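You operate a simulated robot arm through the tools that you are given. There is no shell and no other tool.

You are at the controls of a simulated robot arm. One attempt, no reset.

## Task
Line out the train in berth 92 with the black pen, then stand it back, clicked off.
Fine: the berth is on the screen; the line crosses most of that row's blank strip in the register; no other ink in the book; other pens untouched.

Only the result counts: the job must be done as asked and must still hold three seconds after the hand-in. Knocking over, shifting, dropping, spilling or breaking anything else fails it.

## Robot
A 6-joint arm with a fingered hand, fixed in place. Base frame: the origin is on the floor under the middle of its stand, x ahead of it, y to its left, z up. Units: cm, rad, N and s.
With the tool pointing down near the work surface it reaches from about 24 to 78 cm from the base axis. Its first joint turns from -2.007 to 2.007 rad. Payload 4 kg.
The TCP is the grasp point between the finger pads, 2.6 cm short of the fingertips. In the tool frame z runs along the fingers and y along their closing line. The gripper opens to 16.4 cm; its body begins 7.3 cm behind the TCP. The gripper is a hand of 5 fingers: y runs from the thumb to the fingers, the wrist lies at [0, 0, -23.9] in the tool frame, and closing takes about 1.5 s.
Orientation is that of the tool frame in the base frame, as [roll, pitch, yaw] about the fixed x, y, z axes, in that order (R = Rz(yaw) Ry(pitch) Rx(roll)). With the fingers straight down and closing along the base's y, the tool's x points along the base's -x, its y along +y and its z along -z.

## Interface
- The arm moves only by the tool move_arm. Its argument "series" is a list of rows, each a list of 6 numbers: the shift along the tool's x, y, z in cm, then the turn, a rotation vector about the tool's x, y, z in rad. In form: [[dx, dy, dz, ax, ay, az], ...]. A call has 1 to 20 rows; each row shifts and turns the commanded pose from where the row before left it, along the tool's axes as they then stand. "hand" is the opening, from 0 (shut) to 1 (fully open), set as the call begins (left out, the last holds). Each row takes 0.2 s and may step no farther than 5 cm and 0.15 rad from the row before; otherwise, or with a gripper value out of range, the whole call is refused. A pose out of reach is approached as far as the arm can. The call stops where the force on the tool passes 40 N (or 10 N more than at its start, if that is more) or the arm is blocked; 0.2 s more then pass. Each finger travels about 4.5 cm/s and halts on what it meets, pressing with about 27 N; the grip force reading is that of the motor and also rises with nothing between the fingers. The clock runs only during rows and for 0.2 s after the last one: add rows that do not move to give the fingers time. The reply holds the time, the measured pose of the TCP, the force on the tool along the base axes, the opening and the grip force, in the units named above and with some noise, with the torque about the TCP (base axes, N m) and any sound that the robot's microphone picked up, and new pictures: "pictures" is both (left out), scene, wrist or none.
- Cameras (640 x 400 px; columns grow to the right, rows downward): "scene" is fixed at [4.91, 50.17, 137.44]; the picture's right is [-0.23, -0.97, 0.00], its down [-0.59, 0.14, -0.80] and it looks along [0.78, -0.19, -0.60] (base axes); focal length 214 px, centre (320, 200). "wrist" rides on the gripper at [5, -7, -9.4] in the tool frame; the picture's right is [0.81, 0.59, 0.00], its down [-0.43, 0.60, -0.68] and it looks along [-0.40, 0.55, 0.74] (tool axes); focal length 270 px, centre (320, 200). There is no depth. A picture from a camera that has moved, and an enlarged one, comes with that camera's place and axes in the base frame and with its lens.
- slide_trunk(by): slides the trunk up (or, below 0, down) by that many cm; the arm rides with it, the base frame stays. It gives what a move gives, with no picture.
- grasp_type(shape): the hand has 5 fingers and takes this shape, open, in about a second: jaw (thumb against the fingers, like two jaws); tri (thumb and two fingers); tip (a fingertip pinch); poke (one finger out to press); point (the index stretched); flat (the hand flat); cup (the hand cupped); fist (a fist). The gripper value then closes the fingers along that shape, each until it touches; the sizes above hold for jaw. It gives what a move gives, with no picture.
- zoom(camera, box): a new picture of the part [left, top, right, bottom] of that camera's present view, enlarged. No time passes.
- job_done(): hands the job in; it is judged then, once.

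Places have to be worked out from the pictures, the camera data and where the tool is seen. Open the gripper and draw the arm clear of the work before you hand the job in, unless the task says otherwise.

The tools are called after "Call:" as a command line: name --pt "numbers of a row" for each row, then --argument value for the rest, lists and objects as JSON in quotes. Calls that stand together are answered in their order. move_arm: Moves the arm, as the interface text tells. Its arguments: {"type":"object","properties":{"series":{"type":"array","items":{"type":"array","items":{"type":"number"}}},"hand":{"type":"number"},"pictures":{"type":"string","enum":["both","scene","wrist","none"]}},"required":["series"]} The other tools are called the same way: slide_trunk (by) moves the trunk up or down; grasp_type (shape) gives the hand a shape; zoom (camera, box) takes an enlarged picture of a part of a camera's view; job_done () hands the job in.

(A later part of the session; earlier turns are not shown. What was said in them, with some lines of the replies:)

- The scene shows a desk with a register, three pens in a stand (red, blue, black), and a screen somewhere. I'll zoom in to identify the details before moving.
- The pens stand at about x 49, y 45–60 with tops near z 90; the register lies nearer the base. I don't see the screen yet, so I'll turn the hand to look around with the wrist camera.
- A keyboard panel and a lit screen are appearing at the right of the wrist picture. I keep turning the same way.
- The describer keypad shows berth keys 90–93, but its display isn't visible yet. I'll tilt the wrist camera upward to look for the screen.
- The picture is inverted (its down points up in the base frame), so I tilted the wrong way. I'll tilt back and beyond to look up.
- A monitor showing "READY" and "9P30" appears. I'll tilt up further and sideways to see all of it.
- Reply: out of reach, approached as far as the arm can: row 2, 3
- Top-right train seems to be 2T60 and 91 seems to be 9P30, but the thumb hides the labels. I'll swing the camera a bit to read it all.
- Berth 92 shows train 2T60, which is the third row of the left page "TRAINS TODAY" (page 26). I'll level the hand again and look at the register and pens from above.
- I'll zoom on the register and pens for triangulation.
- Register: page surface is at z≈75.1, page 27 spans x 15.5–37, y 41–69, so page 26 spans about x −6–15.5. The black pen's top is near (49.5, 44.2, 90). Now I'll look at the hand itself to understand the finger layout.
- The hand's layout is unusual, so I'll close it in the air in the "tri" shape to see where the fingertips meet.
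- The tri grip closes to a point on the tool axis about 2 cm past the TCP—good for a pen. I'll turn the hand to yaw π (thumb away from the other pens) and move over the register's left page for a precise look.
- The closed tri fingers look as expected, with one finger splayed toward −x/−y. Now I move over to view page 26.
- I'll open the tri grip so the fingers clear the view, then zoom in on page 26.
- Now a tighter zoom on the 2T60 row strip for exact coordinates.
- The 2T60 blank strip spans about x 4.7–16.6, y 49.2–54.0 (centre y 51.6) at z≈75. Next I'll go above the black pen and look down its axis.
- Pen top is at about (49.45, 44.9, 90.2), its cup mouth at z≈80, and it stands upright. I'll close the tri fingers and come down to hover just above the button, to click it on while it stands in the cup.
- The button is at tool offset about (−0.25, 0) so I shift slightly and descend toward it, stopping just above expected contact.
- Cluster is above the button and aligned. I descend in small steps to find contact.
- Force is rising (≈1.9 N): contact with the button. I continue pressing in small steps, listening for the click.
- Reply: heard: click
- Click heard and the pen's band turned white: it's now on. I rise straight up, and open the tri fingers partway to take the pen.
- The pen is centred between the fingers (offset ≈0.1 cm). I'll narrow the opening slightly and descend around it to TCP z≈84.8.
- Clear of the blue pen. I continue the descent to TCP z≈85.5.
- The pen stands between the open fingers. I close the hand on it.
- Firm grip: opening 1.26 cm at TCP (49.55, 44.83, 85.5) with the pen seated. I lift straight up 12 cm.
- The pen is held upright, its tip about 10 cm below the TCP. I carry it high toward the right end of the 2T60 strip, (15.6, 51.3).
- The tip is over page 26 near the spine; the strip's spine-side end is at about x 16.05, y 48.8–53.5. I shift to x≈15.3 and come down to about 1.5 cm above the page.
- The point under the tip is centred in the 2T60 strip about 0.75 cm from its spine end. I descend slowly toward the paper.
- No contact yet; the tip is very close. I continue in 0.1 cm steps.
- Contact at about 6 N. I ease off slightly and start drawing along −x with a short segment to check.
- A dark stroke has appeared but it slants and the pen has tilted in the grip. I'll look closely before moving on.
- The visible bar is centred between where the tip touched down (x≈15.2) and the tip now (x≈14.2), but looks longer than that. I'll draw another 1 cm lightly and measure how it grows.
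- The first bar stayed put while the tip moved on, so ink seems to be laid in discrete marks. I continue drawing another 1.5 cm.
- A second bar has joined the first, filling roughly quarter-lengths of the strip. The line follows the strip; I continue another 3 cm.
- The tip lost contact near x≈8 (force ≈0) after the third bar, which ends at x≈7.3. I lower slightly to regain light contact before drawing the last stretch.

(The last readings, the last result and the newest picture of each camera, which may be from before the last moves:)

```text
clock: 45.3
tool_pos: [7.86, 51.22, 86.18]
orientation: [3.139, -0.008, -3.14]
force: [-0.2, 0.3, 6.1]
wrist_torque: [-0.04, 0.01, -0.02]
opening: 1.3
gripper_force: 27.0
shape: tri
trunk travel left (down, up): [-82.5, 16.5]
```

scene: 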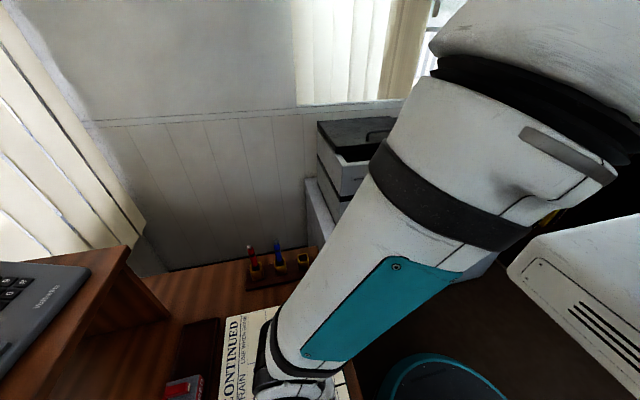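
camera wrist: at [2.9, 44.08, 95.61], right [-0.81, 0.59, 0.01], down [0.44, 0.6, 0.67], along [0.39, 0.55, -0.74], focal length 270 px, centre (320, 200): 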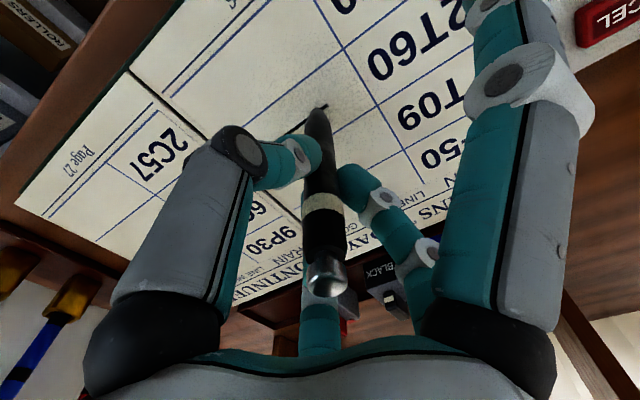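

Contact again (≈6 N). I draw the remaining ~2.9 cm toward the left end, with slight height compensation.

Call:
move_arm --pt "0.32 0 -0.015 0 0 0" --pt "0.32 0 0.003 0 0 0" --pt "0.32 0 0.003 0 0 0" --pt "0.32 0 0.003 0 0 0" --pt "0.32 0 0.003 0 0 0" --pt "0.32 0 0.003 0 0 0" --pt "0.32 0 0.003 0 0 0" --pt "0.32 0 0.003 0 0 0" --pt "0.32 0 0.003 0 0 0" --pictures "wrist"

Call:
zoom --camera "wrist" --box '[240, 70, 400, 160]'

```text
clock: 47.3
tool_pos: [5.02, 51.18, 86.27]
orientation: [3.141, -0.006, -3.14]
force: [1.2, -0.5, 1.8]
wrist_torque: [0.0, -0.08, 0.0]
opening: 1.28
gripper_force: 26.7
shape: tri
trunk travel left (down, up): [-82.5, 16.5]
camera wrist: at [0.0, 44.05, 95.56], right [-0.81, 0.59, 0.01], down [0.44, 0.6, 0.67], along [0.39, 0.55, -0.74], focal length 270 px, centre (320, 200)
```

wrist: 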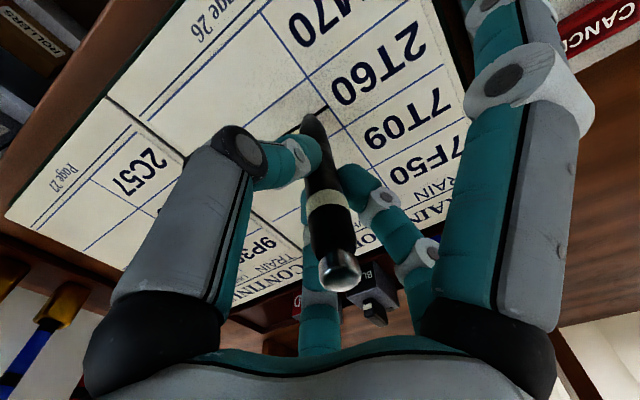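

```text
4.00 times, centred on (320, 115) of wrist
camera zoom: at [0.0, 44.05, 95.56], right [-0.81, 0.59, 0.01], down [0.44, 0.6, 0.67], along [0.39, 0.55, -0.74], focal length 1081 px, centre (320, 540)
```

zoom: 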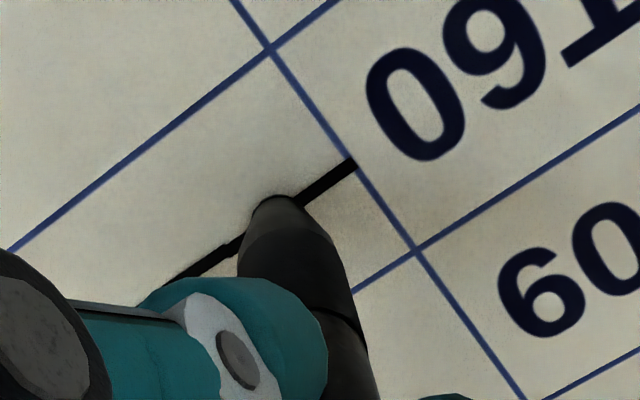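

The line now runs the full strip and ends at the rule. I lift the pen off the paper, easing back a little as I do.

Call:
move_arm --pt "-0.4 0 -0.4 0 0 0" --pt "0 0 -1.0 0 0 0" --pt "0 0 -2.0 0 0 0" --pt "0 0 -3.0 0 0 0" --pt "0 0 -3.0 0 0 0" --pt "0 0 -2.0 0 0 0" --pictures "wrist"

Call:
zoom --camera "wrist" --box '[180, 40, 420, 190]'

```text
clock: 48.7
tool_pos: [5.68, 51.2, 97.64]
orientation: [-3.14, -0.007, -3.14]
force: [-0.3, -0.2, -0.6]
wrist_torque: [-0.02, 0.01, 0.01]
opening: 1.27
gripper_force: 26.9
shape: tri
trunk travel left (down, up): [-82.5, 16.5]
camera wrist: at [0.51, 44.12, 106.97], right [-0.81, 0.59, 0.01], down [0.44, 0.6, 0.67], along [0.39, 0.55, -0.74], focal length 270 px, centre (320, 200)
```

wrist: 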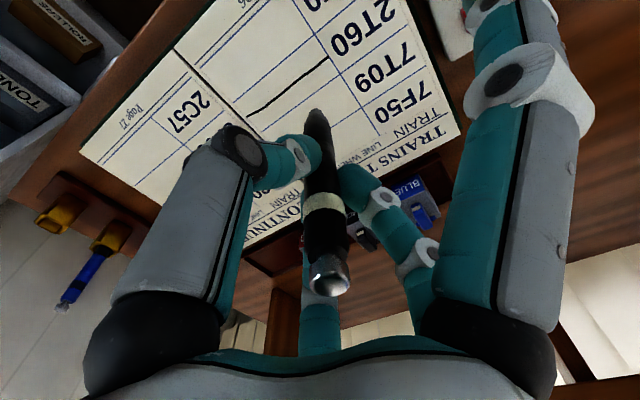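

```text
2.67 times, centred on (300, 115) of wrist
camera zoom: at [0.51, 44.12, 106.97], right [-0.81, 0.59, 0.01], down [0.44, 0.6, 0.67], along [0.39, 0.55, -0.74], focal length 721 px, centre (373, 427)
```

zoom: 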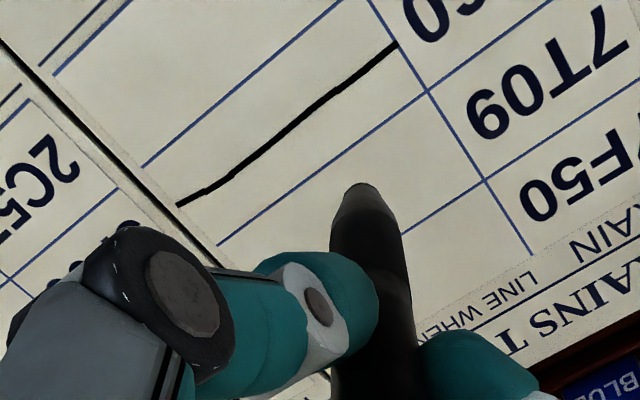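

The line runs neatly across the 2T60 strip. Now I carry the pen back over its cup; its tip leans about 0.4 cm toward +x, so I'll aim the TCP at x≈49.1.

Call:
move_arm --pt "-4.34 -1.0 0 0 0 0" --pt "-4.34 -1.0 0 0 0 0" --pt "-4.34 -1.0 0 0 0 0" --pt "-4.34 -1.0 0 0 0 0" --pt "-4.34 -1.0 0 0 0 0" --pt "-4.34 -1.0 0 0 0 0" --pt "-4.34 -0.35 0 0 0 0" --pt "-4.34 0 0 0 0 0" --pt "-4.34 0 0 0 0 0" --pt "-4.34 0 0 0 0 0" --pt "0 0 0 0 0 0" --pictures "both"

Call:
zoom --camera "wrist" --box '[240, 30, 400, 150]'

Call:
zoom --camera "scene" --box '[240, 180, 360, 290]'

Call:
zoom --camera "scene" --box '[200, 280, 360, 400]'

```text
clock: 51.1
tool_pos: [48.9, 44.82, 97.33]
orientation: [-3.141, -0.005, -3.14]
force: [-0.8, 0.8, 0.2]
wrist_torque: [-0.01, -0.02, -0.01]
opening: 1.3
gripper_force: 26.2
shape: tri
trunk travel left (down, up): [-82.5, 16.5]
camera wrist: at [43.87, 37.72, 106.73], right [-0.81, 0.59, 0.0], down [0.44, 0.6, 0.67], along [0.39, 0.55, -0.74], focal length 270 px, centre (320, 200)
```

scene: 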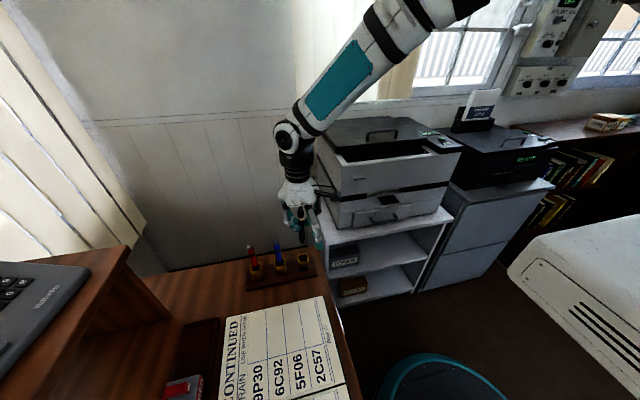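
wrist: 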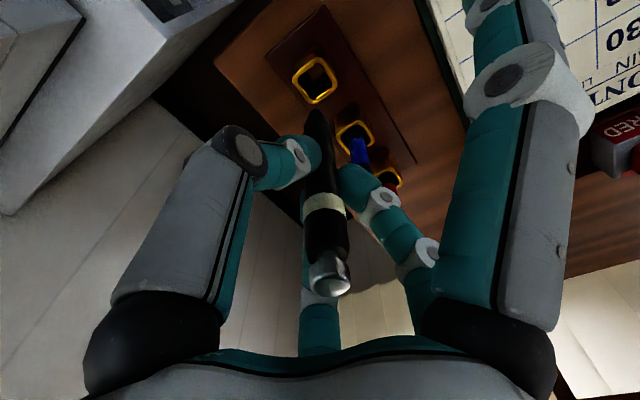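

```text
3.33 times, centred on (320, 90) of wrist
camera zoom: at [43.87, 37.72, 106.73], right [-0.81, 0.59, 0.0], down [0.44, 0.6, 0.67], along [0.39, 0.55, -0.74], focal length 901 px, centre (320, 567)
```

zoom: 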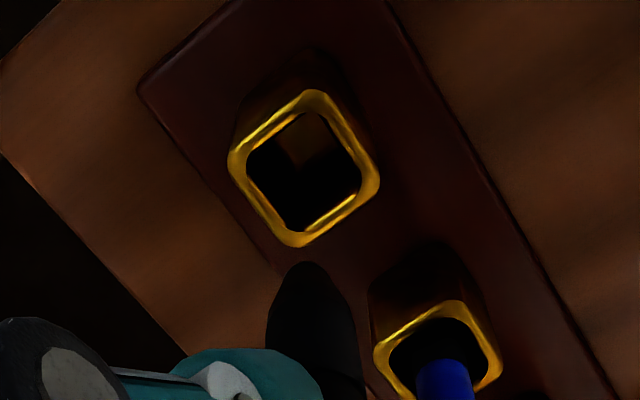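

```text
3.64 times, centred on (300, 235) of scene
camera zoom: at [4.91, 50.17, 137.44], right [-0.23, -0.97, 0.0], down [-0.59, 0.14, -0.8], along [0.78, -0.19, -0.6], focal length 780 px, centre (393, 73)
```

zoom: 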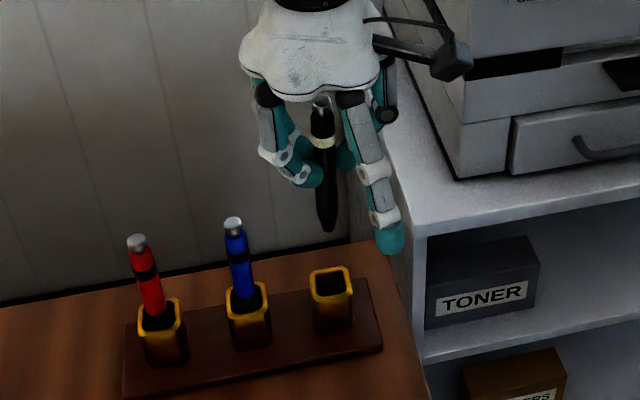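

```text
3.33 times, centred on (280, 340) of scene
camera zoom: at [4.91, 50.17, 137.44], right [-0.23, -0.97, 0.0], down [-0.59, 0.14, -0.8], along [0.78, -0.19, -0.6], focal length 715 px, centre (453, -267)
```

zoom: 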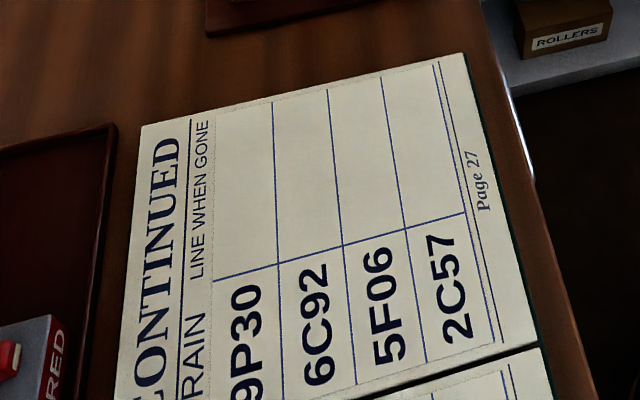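

Cup centre is at tool offset (−0.68, 0) and the tip at (−0.48, −0.14), so I shift by (−0.2, +0.12) and descend to just above the cup mouth.

Call:
move_arm --pt "-0.2 0.12 1.0 0 0 0" --pt "0 0 1.3 0 0 0" --pt "0 0 1.3 0 0 0" --pt "0 0 1.3 0 0 0" --pt "0 0 0.5 0 0 0" --pictures "both"

Call:
zoom --camera "wrist" --box '[240, 50, 400, 170]'

Call:
zoom --camera "scene" --box '[260, 210, 340, 290]'

```text
clock: 52.3
tool_pos: [49.14, 45.02, 91.88]
orientation: [3.141, -0.007, -3.14]
force: [0.5, -0.8, -0.6]
wrist_torque: [0.01, -0.03, -0.01]
opening: 1.29
gripper_force: 26.7
shape: tri
trunk travel left (down, up): [-82.5, 16.5]
camera wrist: at [44.06, 37.92, 101.26], right [-0.81, 0.59, 0.01], down [0.44, 0.6, 0.67], along [0.39, 0.55, -0.74], focal length 270 px, centre (320, 200)
```

scene: 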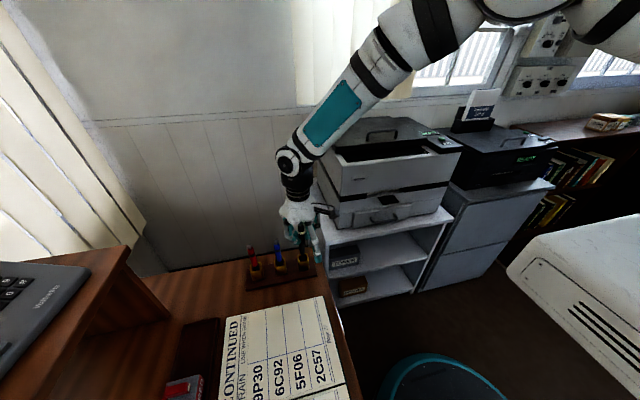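
wrist: 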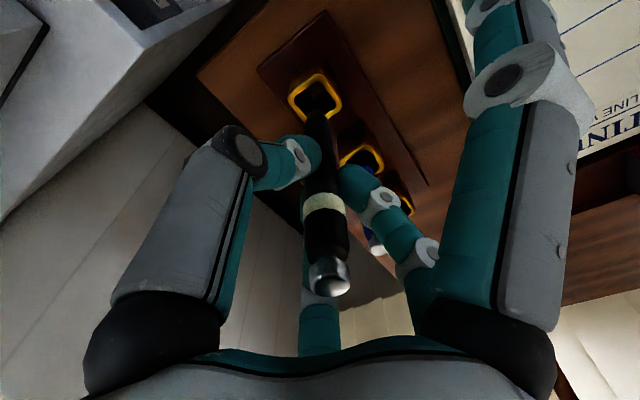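

```text
3.33 times, centred on (320, 110) of wrist
camera zoom: at [44.06, 37.92, 101.26], right [-0.81, 0.59, 0.01], down [0.44, 0.6, 0.67], along [0.39, 0.55, -0.74], focal length 901 px, centre (320, 500)
```

zoom: 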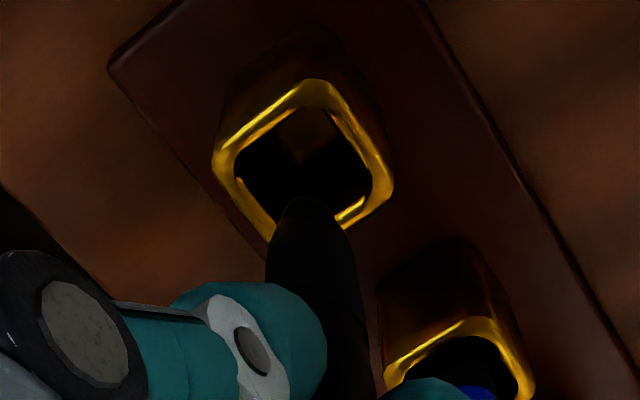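

```text
5.00 times, centred on (300, 250) of scene
camera zoom: at [4.91, 50.17, 137.44], right [-0.23, -0.97, 0.0], down [-0.59, 0.14, -0.8], along [0.78, -0.19, -0.6], focal length 1072 px, centre (420, -50)
```

zoom: 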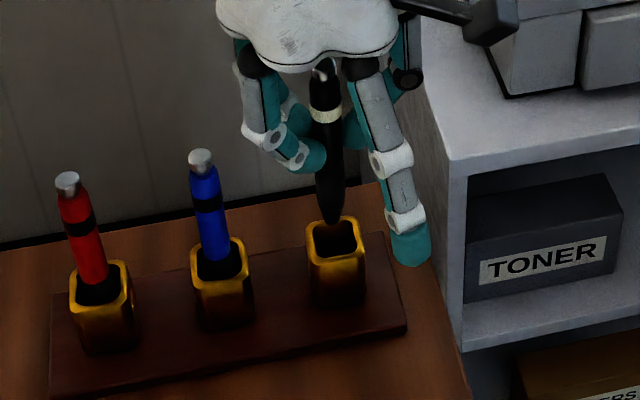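

The tip is ~0.2 cm too far in +y relative to the cup centre; I correct and lower the pen into the cup with force stop in mind.

Call:
move_arm --pt "0 -0.18 0 0 0 0" --pt "0 0 0.7 0 0 0" --pt "0 0 0.7 0 0 0" --pt "0 0 0.7 0 0 0" --pt "0 0 0.7 0 0 0" --pictures "both"

Call:
zoom --camera "wrist" --box '[240, 50, 400, 170]'

Call:
zoom --camera "scene" --box '[260, 210, 340, 290]'

```text
clock: 53.5
tool_pos: [49.15, 44.86, 89.21]
orientation: [3.141, -0.007, -3.14]
force: [0.6, -0.8, -0.2]
wrist_torque: [-0.04, 0.0, 0.0]
opening: 1.28
gripper_force: 27.1
shape: tri
trunk travel left (down, up): [-82.5, 16.5]
camera wrist: at [44.06, 37.72, 98.47], right [-0.81, 0.59, 0.01], down [0.44, 0.6, 0.67], along [0.39, 0.55, -0.74], focal length 270 px, centre (320, 200)
```

scene: 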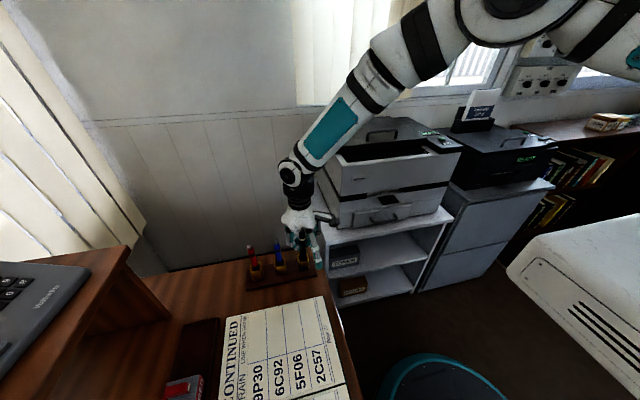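
wrist: 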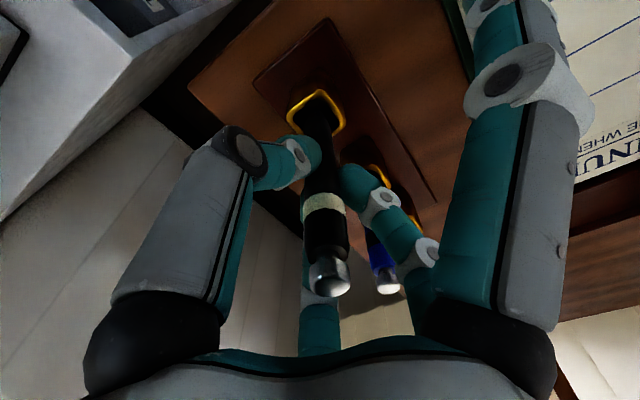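

```text
3.33 times, centred on (320, 110) of wrist
camera zoom: at [44.06, 37.72, 98.47], right [-0.81, 0.59, 0.01], down [0.44, 0.6, 0.67], along [0.39, 0.55, -0.74], focal length 901 px, centre (320, 500)
```

zoom: 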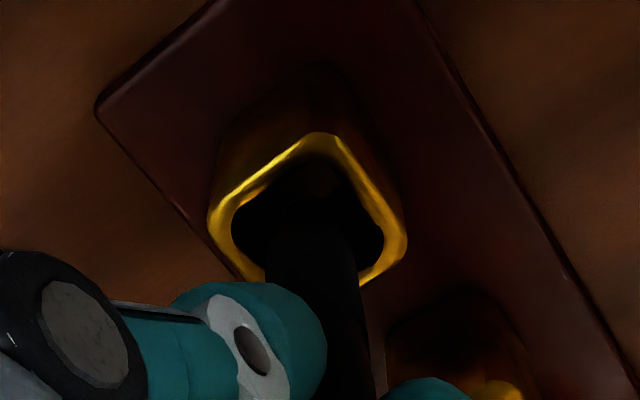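

```text
5.00 times, centred on (300, 250) of scene
camera zoom: at [4.91, 50.17, 137.44], right [-0.23, -0.97, 0.0], down [-0.59, 0.14, -0.8], along [0.78, -0.19, -0.6], focal length 1072 px, centre (420, -50)
```

zoom: 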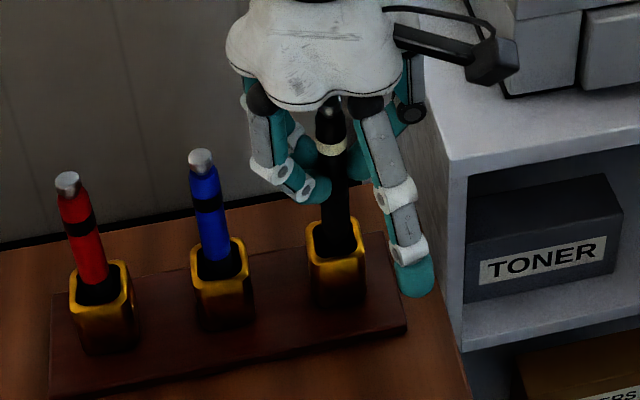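

The pen is inside the cup mouth. I continue down in smaller steps.

Call:
move_arm --pt "0 0 0.6 0 0 0" --pt "0 0 0.6 0 0 0" --pt "0 0 0.6 0 0 0" --pt "0 0 0.6 0 0 0" --pt "0 0 0.4 0 0 0" --pictures "none"

```text
clock: 54.7
tool_pos: [49.02, 44.86, 86.28]
orientation: [3.14, -0.007, -3.138]
force: [0.3, 1.2, 0.1]
wrist_torque: [-0.01, 0.0, 0.0]
opening: 1.27
gripper_force: 27.5
shape: tri
trunk travel left (down, up): [-82.5, 16.5]
```

Call:
move_arm --pt "0 0 0.2 0 0 0" --pt "0 0 0.2 0 0 0" --pictures "none"

```text
clock: 55.3
tool_pos: [48.92, 44.79, 85.82]
orientation: [-3.141, -0.008, -3.14]
force: [-0.4, 0.3, -1.1]
wrist_torque: [0.01, 0.02, -0.01]
opening: 1.29
gripper_force: 27.5
shape: tri
trunk travel left (down, up): [-82.5, 16.5]
```

Call:
move_arm --pt "0 0 0.12 0 0 0" --pt "0 0 0.12 0 0 0" --pictures "wrist"

Call:
zoom --camera "scene" --box '[260, 210, 340, 290]'

```text
clock: 55.9
tool_pos: [49.08, 44.86, 85.62]
orientation: [3.14, -0.006, -3.14]
force: [-0.8, 0.3, -0.9]
wrist_torque: [-0.05, 0.0, 0.01]
opening: 1.28
gripper_force: 27.1
shape: tri
trunk travel left (down, up): [-82.5, 16.5]
camera wrist: at [44.0, 37.74, 95.01], right [-0.81, 0.59, 0.01], down [0.44, 0.6, 0.67], along [0.39, 0.55, -0.74], focal length 270 px, centre (320, 200)
```

wrist: 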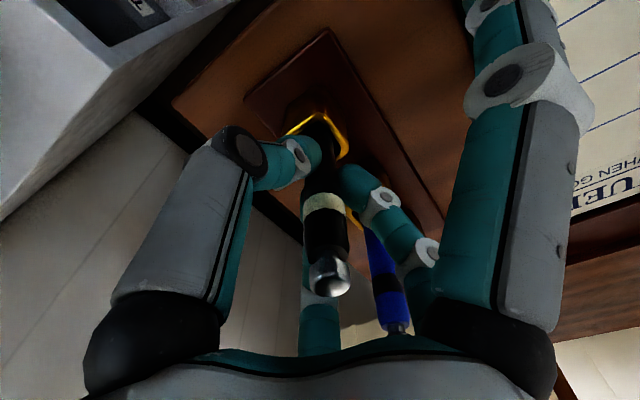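

```text
5.00 times, centred on (300, 250) of scene
camera zoom: at [4.91, 50.17, 137.44], right [-0.23, -0.97, 0.0], down [-0.59, 0.14, -0.8], along [0.78, -0.19, -0.6], focal length 1072 px, centre (420, -50)
```

zoom: 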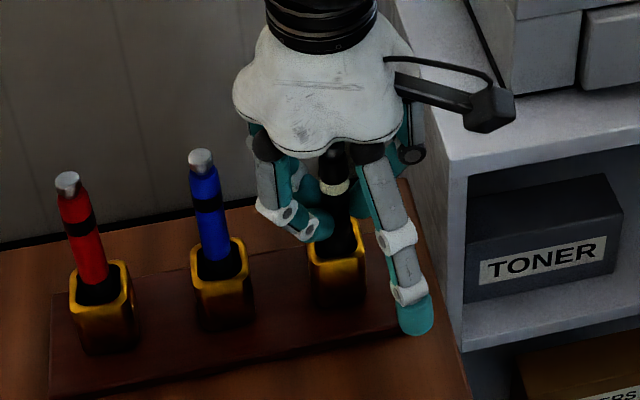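

No floor contact yet. The pen leans ≈0.05 rad in the grip, so I rotate the hand by that amount about tool y while shifting to keep the tip centred, making the pen upright.

Call:
move_arm --pt "-0.15 0 0 0 0.017 0" --pt "-0.15 0 0 0 0.017 0" --pt "-0.15 0 0 0 0.016 0" --pt "0 0 0 0 0 0" --pictures "both"

Call:
zoom --camera "wrist" --box '[240, 80, 400, 300]'

Call:
zoom --camera "scene" --box '[260, 210, 340, 290]'

```text
clock: 56.9
tool_pos: [49.49, 44.82, 85.64]
orientation: [-3.141, -0.057, -3.14]
force: [0.1, -0.5, -0.2]
wrist_torque: [0.01, -0.02, -0.01]
opening: 1.28
gripper_force: 26.7
shape: tri
trunk travel left (down, up): [-82.5, 16.5]
camera wrist: at [44.94, 37.73, 95.27], right [-0.81, 0.59, 0.05], down [0.47, 0.6, 0.65], along [0.35, 0.55, -0.76], focal length 270 px, centre (320, 200)
```

scene: 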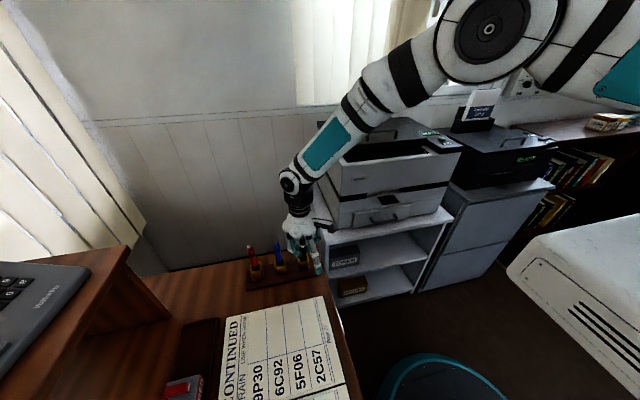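
wrist: 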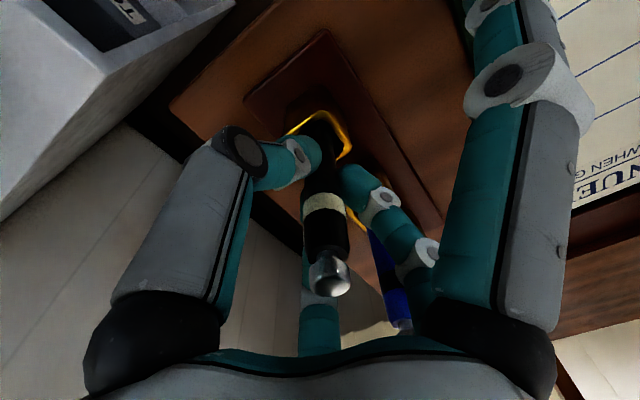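

```text
1.82 times, centred on (320, 190) of wrist
camera zoom: at [44.94, 37.73, 95.27], right [-0.81, 0.59, 0.05], down [0.47, 0.6, 0.65], along [0.35, 0.55, -0.76], focal length 491 px, centre (320, 218)
```

zoom: 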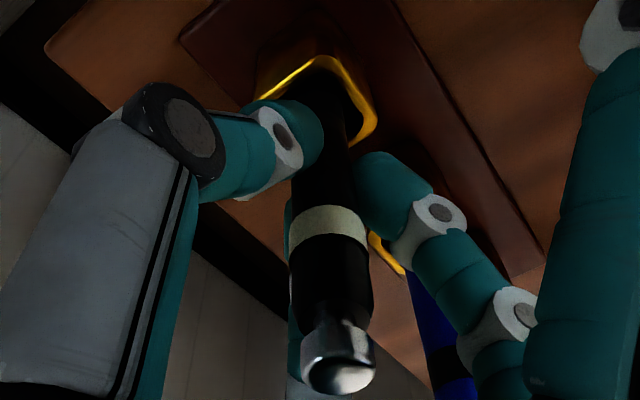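

```text
5.00 times, centred on (300, 250) of scene
camera zoom: at [4.91, 50.17, 137.44], right [-0.23, -0.97, 0.0], down [-0.59, 0.14, -0.8], along [0.78, -0.19, -0.6], focal length 1072 px, centre (420, -50)
```

zoom: 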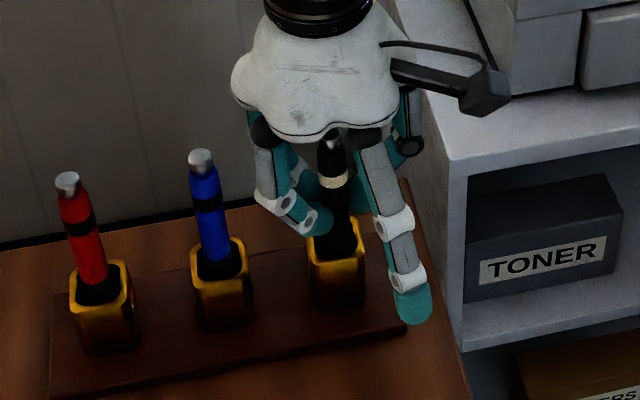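

The pen is upright now. I lower in tiny steps to find the cup floor.

Call:
move_arm --pt "0 0 0.1 0 0 0" --pt "0 0 0.1 0 0 0" --pictures "none"

```text
clock: 57.5
tool_pos: [49.46, 44.68, 85.39]
orientation: [-3.141, -0.056, -3.139]
force: [0.5, 0.0, -0.9]
wrist_torque: [0.02, 0.0, 0.04]
opening: 1.27
gripper_force: 26.7
shape: tri
trunk travel left (down, up): [-82.5, 16.5]
```

Call:
move_arm --pt "0 0 0.08 0 0 0" --pt "0 0 0.08 0 0 0" --pictures "none"

```text
clock: 58.1
tool_pos: [49.58, 44.84, 85.48]
orientation: [3.139, -0.056, -3.14]
force: [-0.5, 0.9, 5.6]
wrist_torque: [-0.02, 0.01, -0.01]
opening: 1.27
gripper_force: 26.2
shape: tri
trunk travel left (down, up): [-82.5, 16.5]
```

Floor contact (5.6 N). I ease up slightly and open the fingers to release the pen.

Call:
move_arm --pt "0 0 -0.05 0 0 0" --pictures "none"

Call:
move_arm --pt "0 0 0 0 0 0" --pt "0 0 0 0 0 0" --pt "0 0 0 0 0 0" --pt "0 0 0 0 0 0" --pt "0 0 0 0 0 0" --hand 0.42 --pictures "both"

Call:
zoom --camera "scene" --box '[260, 210, 340, 290]'

```text
clock: 58.5
tool_pos: [49.57, 44.78, 85.45]
orientation: [-3.141, -0.055, -3.141]
force: [0.4, 0.7, 6.0]
wrist_torque: [0.01, 0.03, -0.01]
opening: 1.3
gripper_force: 26.7
shape: tri
trunk travel left (down, up): [-82.5, 16.5]
```

```text
clock: 59.7
tool_pos: [49.53, 44.94, 85.3]
orientation: [-3.142, -0.056, -3.138]
force: [1.2, 0.4, 0.1]
wrist_torque: [0.0, -0.02, -0.04]
opening: 6.84
gripper_force: 0.0
shape: tri
trunk travel left (down, up): [-82.5, 16.5]
camera wrist: at [44.93, 37.76, 94.94], right [-0.81, 0.59, 0.05], down [0.47, 0.6, 0.65], along [0.36, 0.55, -0.76], focal length 270 px, centre (320, 200)
```

scene: 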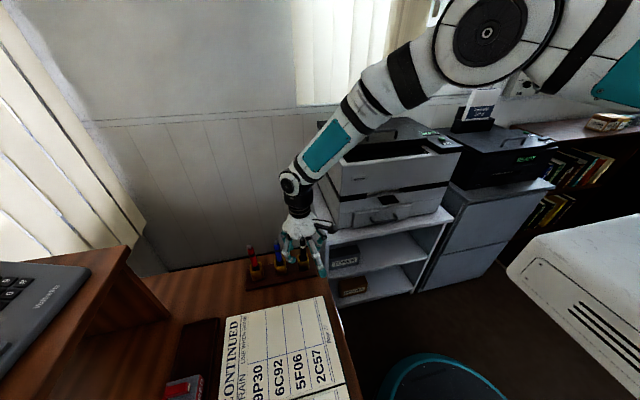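
wrist: 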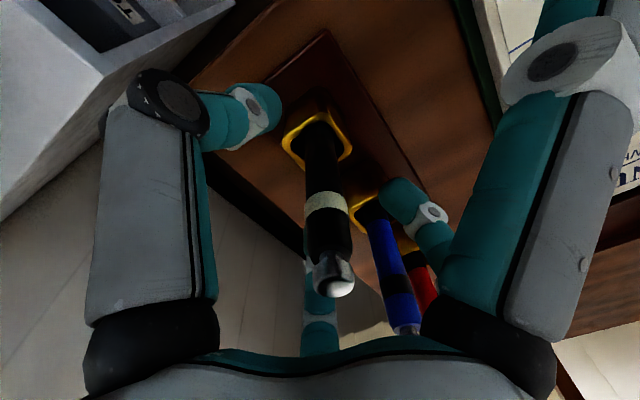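

```text
5.00 times, centred on (300, 250) of scene
camera zoom: at [4.91, 50.17, 137.44], right [-0.23, -0.97, 0.0], down [-0.59, 0.14, -0.8], along [0.78, -0.19, -0.6], focal length 1072 px, centre (420, -50)
```

zoom: 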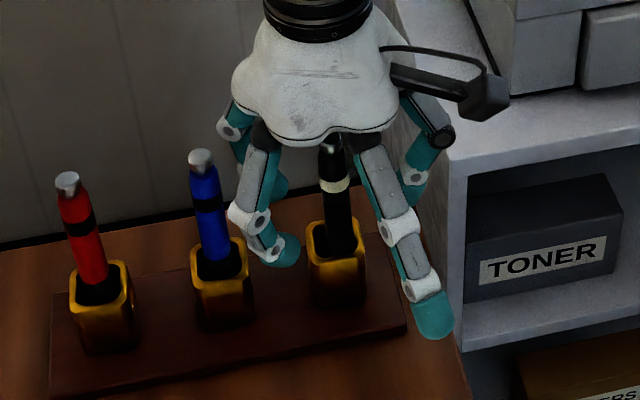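

The pen stands in its cup, released. I undo the small hand tilt and rise straight up clear of it.

Call:
move_arm --pt "0 0 0 0 -0.05 0" --pt "0 0 -1.0 0 0 0" --pt "0 0 -1.5 0 0 0" --pt "0 0 -1.5 0 0 0" --pt "0 0 -1.5 0 0 0" --pt "0 0 -1.5 0 0 0" --pt "0 0 -2.0 0 0 0" --pt "0 0 -2.5 0 0 0" --pictures "both"

Call:
zoom --camera "wrist" --box '[240, 50, 400, 170]'

Call:
zoom --camera "scene" --box '[260, 210, 340, 290]'

```text
clock: 61.5
tool_pos: [49.55, 44.74, 96.8]
orientation: [-3.141, -0.008, -3.141]
force: [1.0, 0.5, 0.3]
wrist_torque: [-0.01, 0.03, 0.01]
opening: 6.83
gripper_force: 0.0
shape: tri
trunk travel left (down, up): [-82.5, 16.5]
camera wrist: at [44.5, 37.69, 106.17], right [-0.81, 0.59, 0.01], down [0.44, 0.6, 0.67], along [0.39, 0.55, -0.74], focal length 270 px, centre (320, 200)
```

scene: 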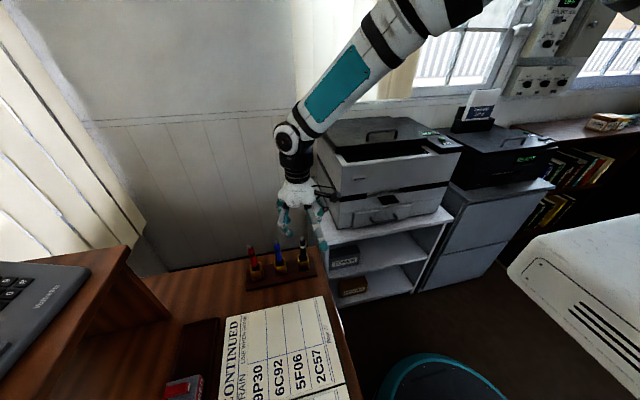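
wrist: 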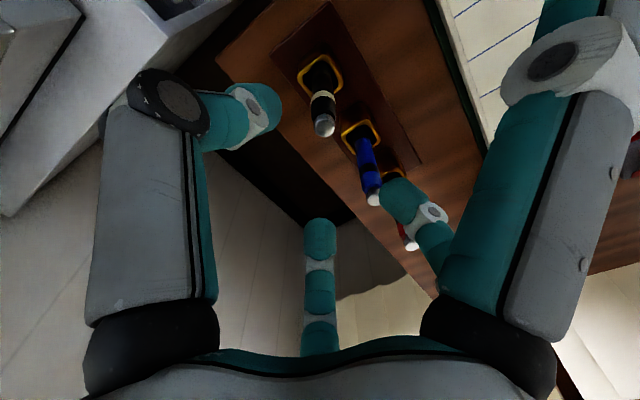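

```text
3.33 times, centred on (320, 110) of wrist
camera zoom: at [44.5, 37.69, 106.17], right [-0.81, 0.59, 0.01], down [0.44, 0.6, 0.67], along [0.39, 0.55, -0.74], focal length 901 px, centre (320, 500)
```

zoom: 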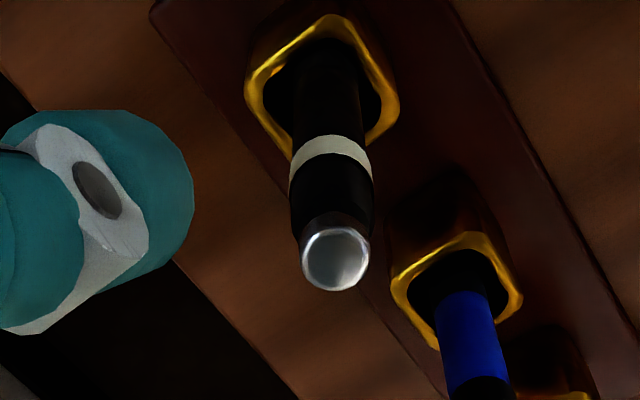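

```text
5.00 times, centred on (300, 250) of scene
camera zoom: at [4.91, 50.17, 137.44], right [-0.23, -0.97, 0.0], down [-0.59, 0.14, -0.8], along [0.78, -0.19, -0.6], focal length 1072 px, centre (420, -50)
```

zoom: 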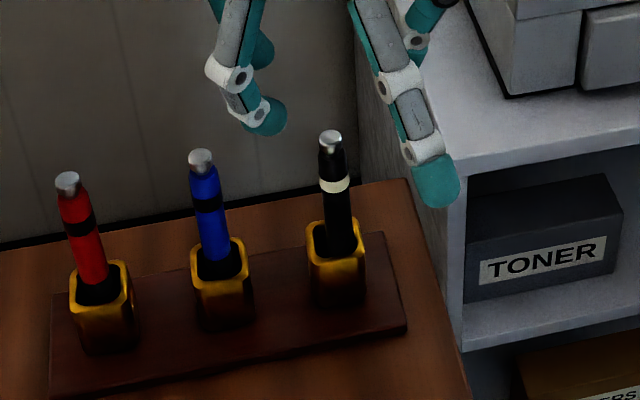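

Pen stands upright with its white band still showing (on); its top is at about (49.24, 44.73). I close the fingers above it and centre over the button.

Call:
move_arm --pt "0.15 0 0 0 0 0" --pt "0.15 0 0 0 0 0" --pt "0 0 0 0 0 0" --pt "0 0 0 0 0 0" --pt "0 0 0 0 0 0" --pt "0 0 0 0 0 0" --pt "0 0 0 0 0 0" --pt "0 0 0 0 0 0" --hand 0 --pictures "wrist"

Call:
zoom --camera "wrist" --box '[240, 80, 400, 220]'

```text
clock: 63.3
tool_pos: [49.22, 44.76, 96.86]
orientation: [-3.141, -0.006, -3.138]
force: [-0.6, -0.1, 0.5]
wrist_torque: [0.01, 0.0, 0.0]
opening: 0.0
gripper_force: 27.3
shape: tri
trunk travel left (down, up): [-82.5, 16.5]
camera wrist: at [44.25, 37.74, 106.18], right [-0.81, 0.59, 0.01], down [0.44, 0.6, 0.67], along [0.39, 0.55, -0.74], focal length 270 px, centre (320, 200)
```

wrist: 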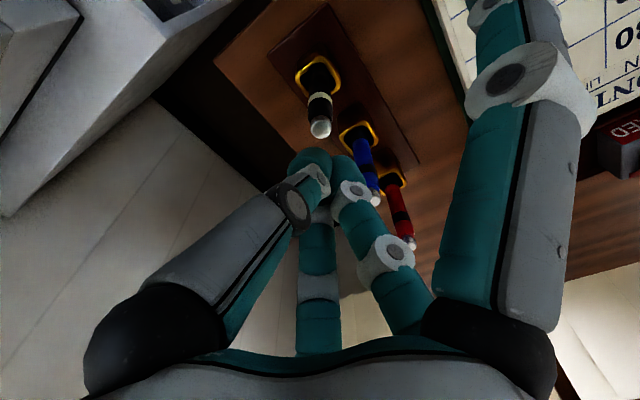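

```text
2.86 times, centred on (320, 150) of wrist
camera zoom: at [44.25, 37.74, 106.18], right [-0.81, 0.59, 0.01], down [0.44, 0.6, 0.67], along [0.39, 0.55, -0.74], focal length 772 px, centre (320, 343)
```

zoom: 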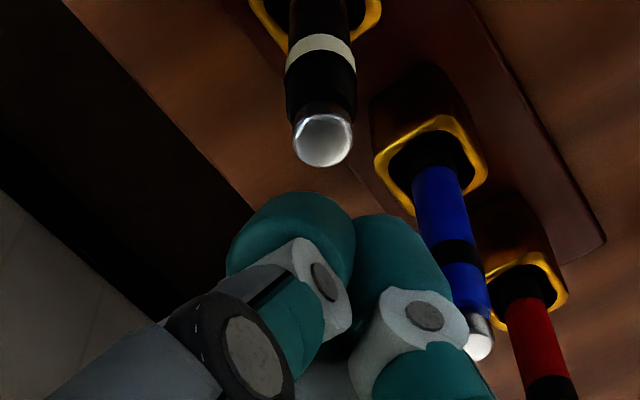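

Aligned to within 0.05 cm. I descend to just above contact and then press in small steps until the click.

Call:
move_arm --pt "0 0 1.0 0 0 0" --pt "0 0 1.0 0 0 0" --pt "0 0 0.8 0 0 0" --pt "0 0 0.4 0 0 0" --pt "0 0 0.2 0 0 0" --pictures "none"

Call:
move_arm --pt "0 0 0.15 0 0 0" --pt "0 0 0.15 0 0 0" --pictures "none"

```text
clock: 64.5
tool_pos: [49.21, 44.84, 93.58]
orientation: [3.14, -0.007, -3.14]
force: [-0.2, -0.1, -0.2]
wrist_torque: [0.01, 0.0, -0.01]
opening: 0.0
gripper_force: 27.2
shape: tri
trunk travel left (down, up): [-82.5, 16.5]
```

```text
clock: 65.1
tool_pos: [49.29, 44.78, 93.16]
orientation: [-3.141, -0.008, -3.14]
force: [0.3, -0.9, 0.2]
wrist_torque: [-0.06, 0.01, 0.0]
opening: 0.0
gripper_force: 26.6
shape: tri
trunk travel left (down, up): [-82.5, 16.5]
```

No contact or click yet; I continue in 0.1 cm steps.

Call:
move_arm --pt "0 0 0.12 0 0 0" --pt "0 0 0.12 0 0 0" --pictures "none"

```text
clock: 65.7
tool_pos: [49.0, 44.77, 92.85]
orientation: [3.141, -0.006, -3.138]
force: [0.5, -0.4, 0.4]
wrist_torque: [-0.02, 0.02, 0.0]
opening: 0.0
gripper_force: 27.1
shape: tri
trunk travel left (down, up): [-82.5, 16.5]
```

Call:
move_arm --pt "0 0 0.1 0 0 0" --pt "0 0 0.1 0 0 0" --pictures "wrist"

Call:
zoom --camera "wrist" --box '[240, 80, 400, 220]'

```text
clock: 66.3
tool_pos: [49.18, 44.81, 92.83]
orientation: [3.141, -0.007, -3.141]
force: [1.1, 0.1, 1.4]
wrist_torque: [0.0, -0.03, 0.0]
opening: 0.0
gripper_force: 27.1
shape: tri
trunk travel left (down, up): [-82.5, 16.5]
camera wrist: at [44.21, 37.72, 102.1], right [-0.81, 0.59, 0.01], down [0.44, 0.6, 0.68], along [0.39, 0.55, -0.74], focal length 270 px, centre (320, 200)
```

wrist: 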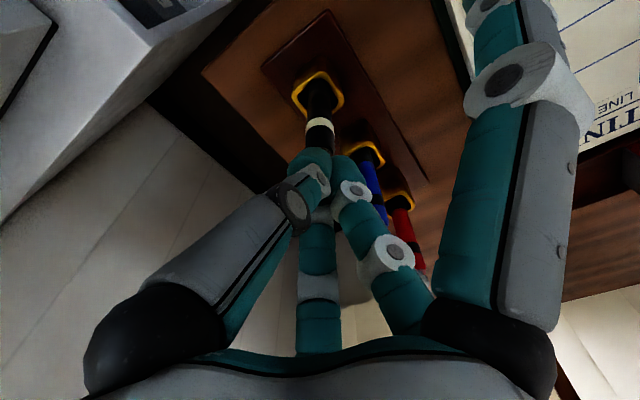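

```text
2.86 times, centred on (320, 150) of wrist
camera zoom: at [44.21, 37.72, 102.1], right [-0.81, 0.59, 0.01], down [0.44, 0.6, 0.68], along [0.39, 0.55, -0.74], focal length 772 px, centre (320, 343)
```

zoom: 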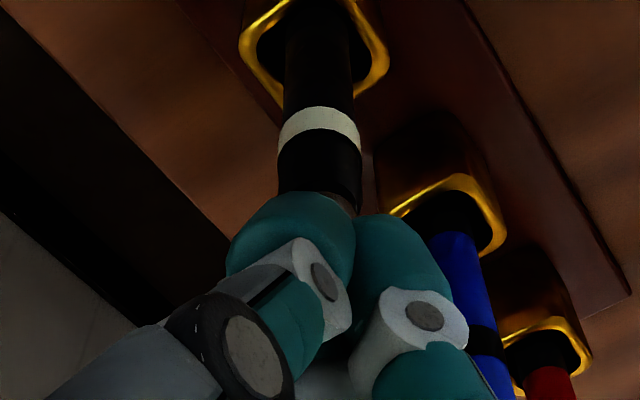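

Contact is starting (≈1.4 N) with no click yet; I press a bit further in small steps.

Call:
move_arm --pt "0 0 0.08 0 0 0" --pt "0 0 0.08 0 0 0" --pictures "wrist"

Call:
zoom --camera "wrist" --box '[240, 80, 400, 220]'

```text
clock: 66.9
tool_pos: [49.19, 44.81, 92.59]
orientation: [3.142, -0.005, -3.14]
force: [-0.7, -0.1, 3.0]
wrist_torque: [-0.02, -0.01, 0.0]
opening: 0.0
gripper_force: 27.4
shape: tri
trunk travel left (down, up): [-82.5, 16.5]
heard: click
camera wrist: at [44.17, 37.72, 101.92], right [-0.81, 0.59, 0.01], down [0.44, 0.6, 0.68], along [0.39, 0.55, -0.74], focal length 270 px, centre (320, 200)
```

wrist: 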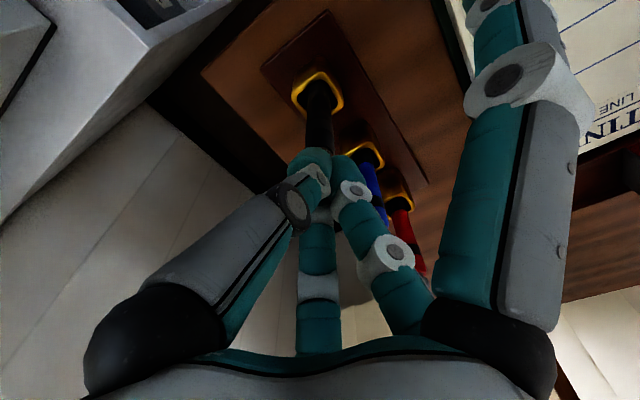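

```text
2.86 times, centred on (320, 150) of wrist
camera zoom: at [44.17, 37.72, 101.92], right [-0.81, 0.59, 0.01], down [0.44, 0.6, 0.68], along [0.39, 0.55, -0.74], focal length 772 px, centre (320, 343)
```

zoom: 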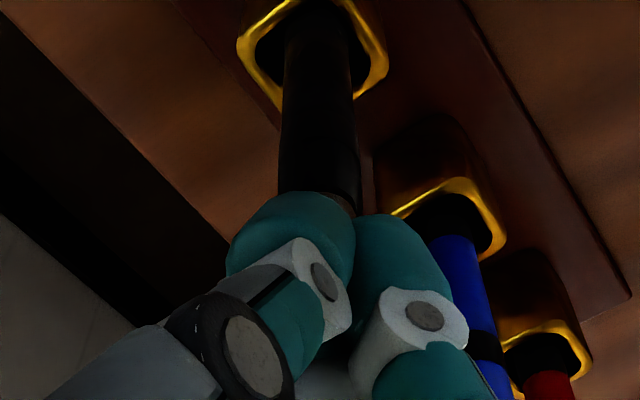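

Click heard and the white band is gone: the pen is off. I rise straight up and clear of the stand, then check everything.

Call:
move_arm --pt "0 0 -0.6 0 0 0" --pt "0 0 -1.0 0 0 0" --pt "0 0 -2.0 0 0 0" --pt "0 0 -3.0 0 0 0" --pt "0 0 -4.0 0 0 0" --pt "0 0 -4.0 0 0 0" --pictures "both"

Call:
zoom --camera "scene" --box '[240, 210, 340, 290]'

Call:
zoom --camera "wrist" --box '[240, 30, 440, 170]'

```text
clock: 68.3
tool_pos: [49.34, 44.64, 106.94]
orientation: [-3.141, -0.007, -3.14]
force: [0.3, 0.1, 0.4]
wrist_torque: [0.04, -0.01, -0.01]
opening: 0.0
gripper_force: 27.4
shape: tri
trunk travel left (down, up): [-82.5, 16.5]
camera wrist: at [44.26, 37.64, 116.42], right [-0.81, 0.59, 0.01], down [0.44, 0.6, 0.67], along [0.39, 0.55, -0.74], focal length 270 px, centre (320, 200)
```

scene: 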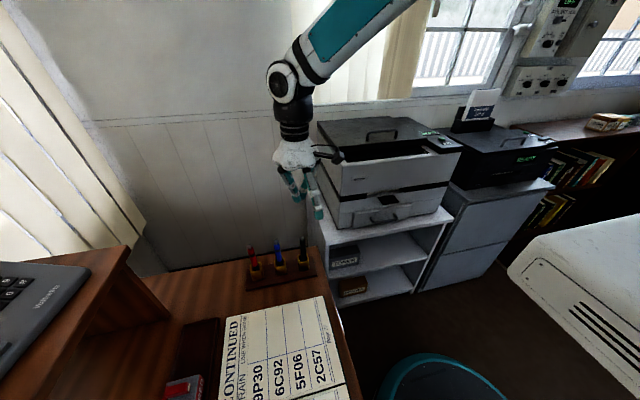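
wrist: 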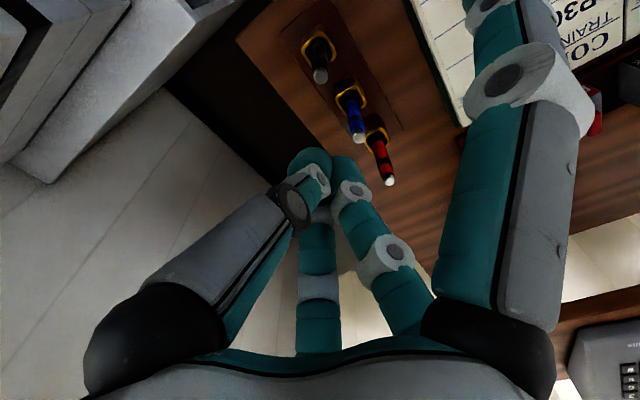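

```text
5.00 times, centred on (290, 250) of scene
camera zoom: at [4.91, 50.17, 137.44], right [-0.23, -0.97, 0.0], down [-0.59, 0.14, -0.8], along [0.78, -0.19, -0.6], focal length 1072 px, centre (470, -50)
```

zoom: 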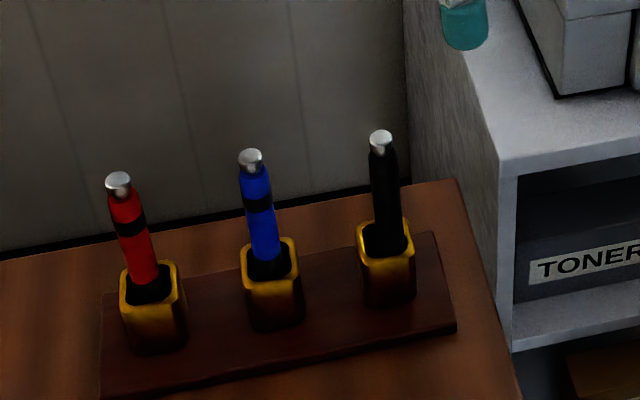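

```text
2.86 times, centred on (340, 100) of wrist
camera zoom: at [44.26, 37.64, 116.42], right [-0.81, 0.59, 0.01], down [0.44, 0.6, 0.67], along [0.39, 0.55, -0.74], focal length 772 px, centre (263, 486)
```

zoom: 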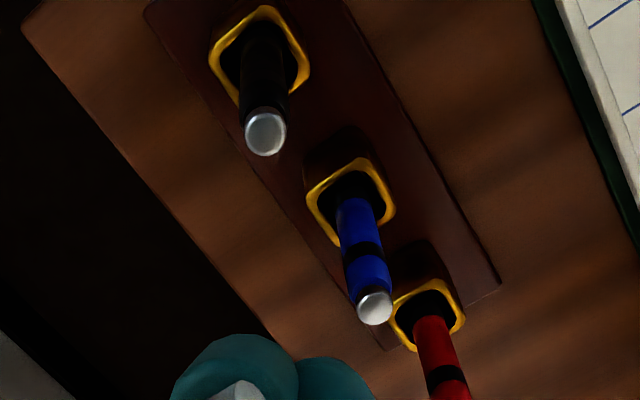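

The pen stands upright, off, others undisturbed. I open the hand and go back for a final look at page 26 from a clear position.

Call:
move_arm --pt "4.5 -0.6 -0.1 0 0 0" --pt "4.5 -0.7 -0.1 0 0 0" --pt "4.5 -0.7 -0.1 0 0 0" --pt "4.5 -0.7 -0.1 0 0 0" --pt "4.5 -0.7 -0.1 0 0 0" --pt "4.5 -0.7 -0.1 0 0 0" --pt "4.5 -0.7 -0.1 0 0 0" --pt "4.5 -0.7 -0.1 0 0 0" --pt "4.5 -0.7 -0.1 0 0 0" --pt "4.5 -0.7 -0.1 0 0 0" --pt "4.5 -0.7 -0.1 0 0 0" --pt "1.0 0 0 0 0 0" --hand 1 --pictures "both"

Call:
zoom --camera "wrist" --box '[160, 60, 420, 260]'

Call:
zoom --camera "scene" --box '[220, 220, 340, 300]'

```text
clock: 70.9
tool_pos: [-1.24, 37.07, 108.52]
orientation: [-3.14, -0.007, -3.14]
force: [-1.0, 0.1, -0.3]
wrist_torque: [-0.01, -0.02, 0.02]
opening: 16.42
gripper_force: 0.1
shape: tri
trunk travel left (down, up): [-82.5, 16.5]
camera wrist: at [-6.23, 30.0, 117.94], right [-0.81, 0.59, 0.01], down [0.44, 0.6, 0.67], along [0.39, 0.55, -0.74], focal length 270 px, centre (320, 200)
```

scene: 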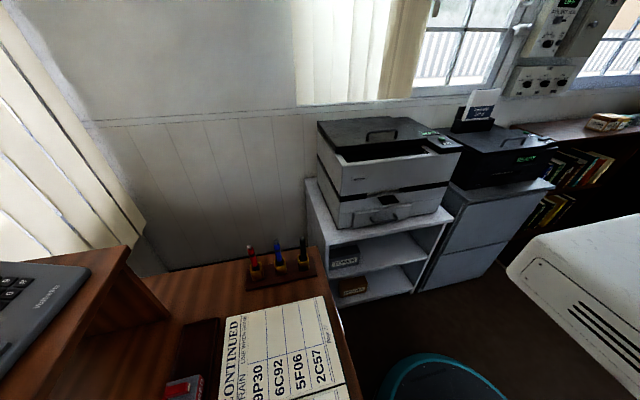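
wrist: 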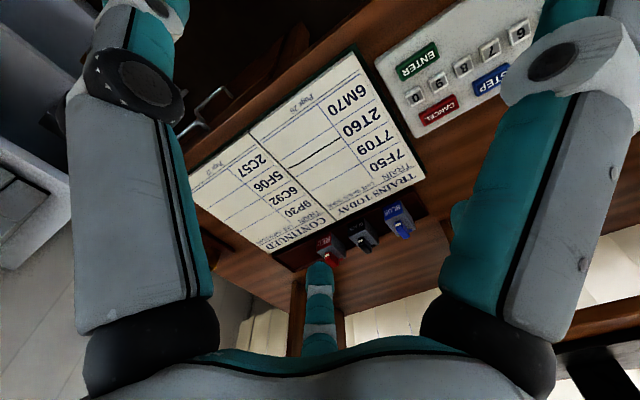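

```text
2.00 times, centred on (290, 160) of wrist
camera zoom: at [-6.23, 30.0, 117.94], right [-0.81, 0.59, 0.01], down [0.44, 0.6, 0.67], along [0.39, 0.55, -0.74], focal length 541 px, centre (380, 280)
```

zoom: 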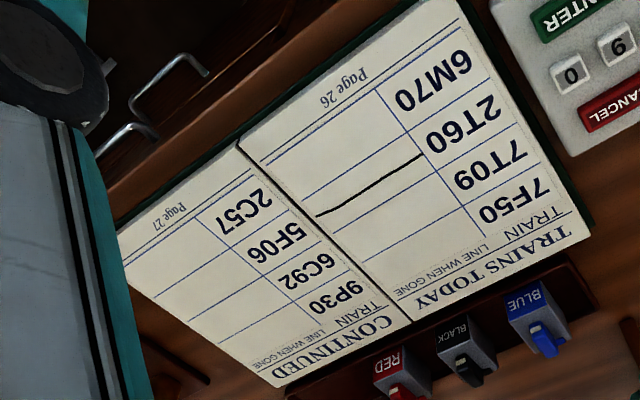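

```text
5.00 times, centred on (280, 260) of scene
camera zoom: at [4.91, 50.17, 137.44], right [-0.23, -0.97, 0.0], down [-0.59, 0.14, -0.8], along [0.78, -0.19, -0.6], focal length 1072 px, centre (520, -100)
```

zoom: 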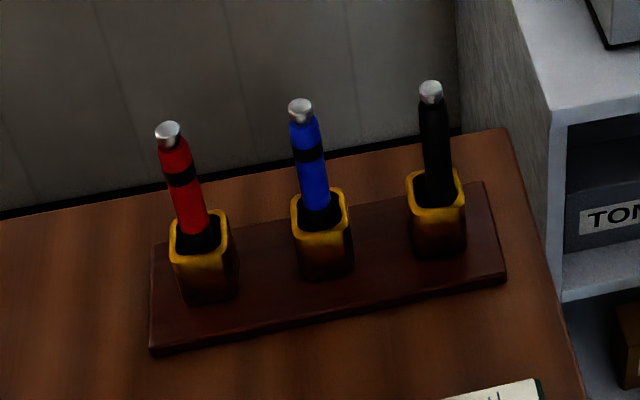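

The line crosses the whole 2T60 strip (berth 92) and there is no other ink in the book. The black pen is back in its cup, clicked off, the other pens are untouched, and the hand is open and clear. I hand the job in.

Call:
job_done

```text
The job is handed in.
```

The train in berth 92, **2T60**, is lined out with the black pen, and the job is handed in.

- **Berth:** the screen showed 2T60 in berth 92. It is the third row on the "TRAINS TODAY" page (page 26).
- **Line:** it crosses that row's blank strip from end to end. A last look at both pages showed no other ink.
- **Pen:** it stands upright in its own cup, clicked off. I heard the click and its white "on" band is gone.
- **Everything else:** the blue and red pens look undisturbed in the last picture. The hand is open and clear of the desk.
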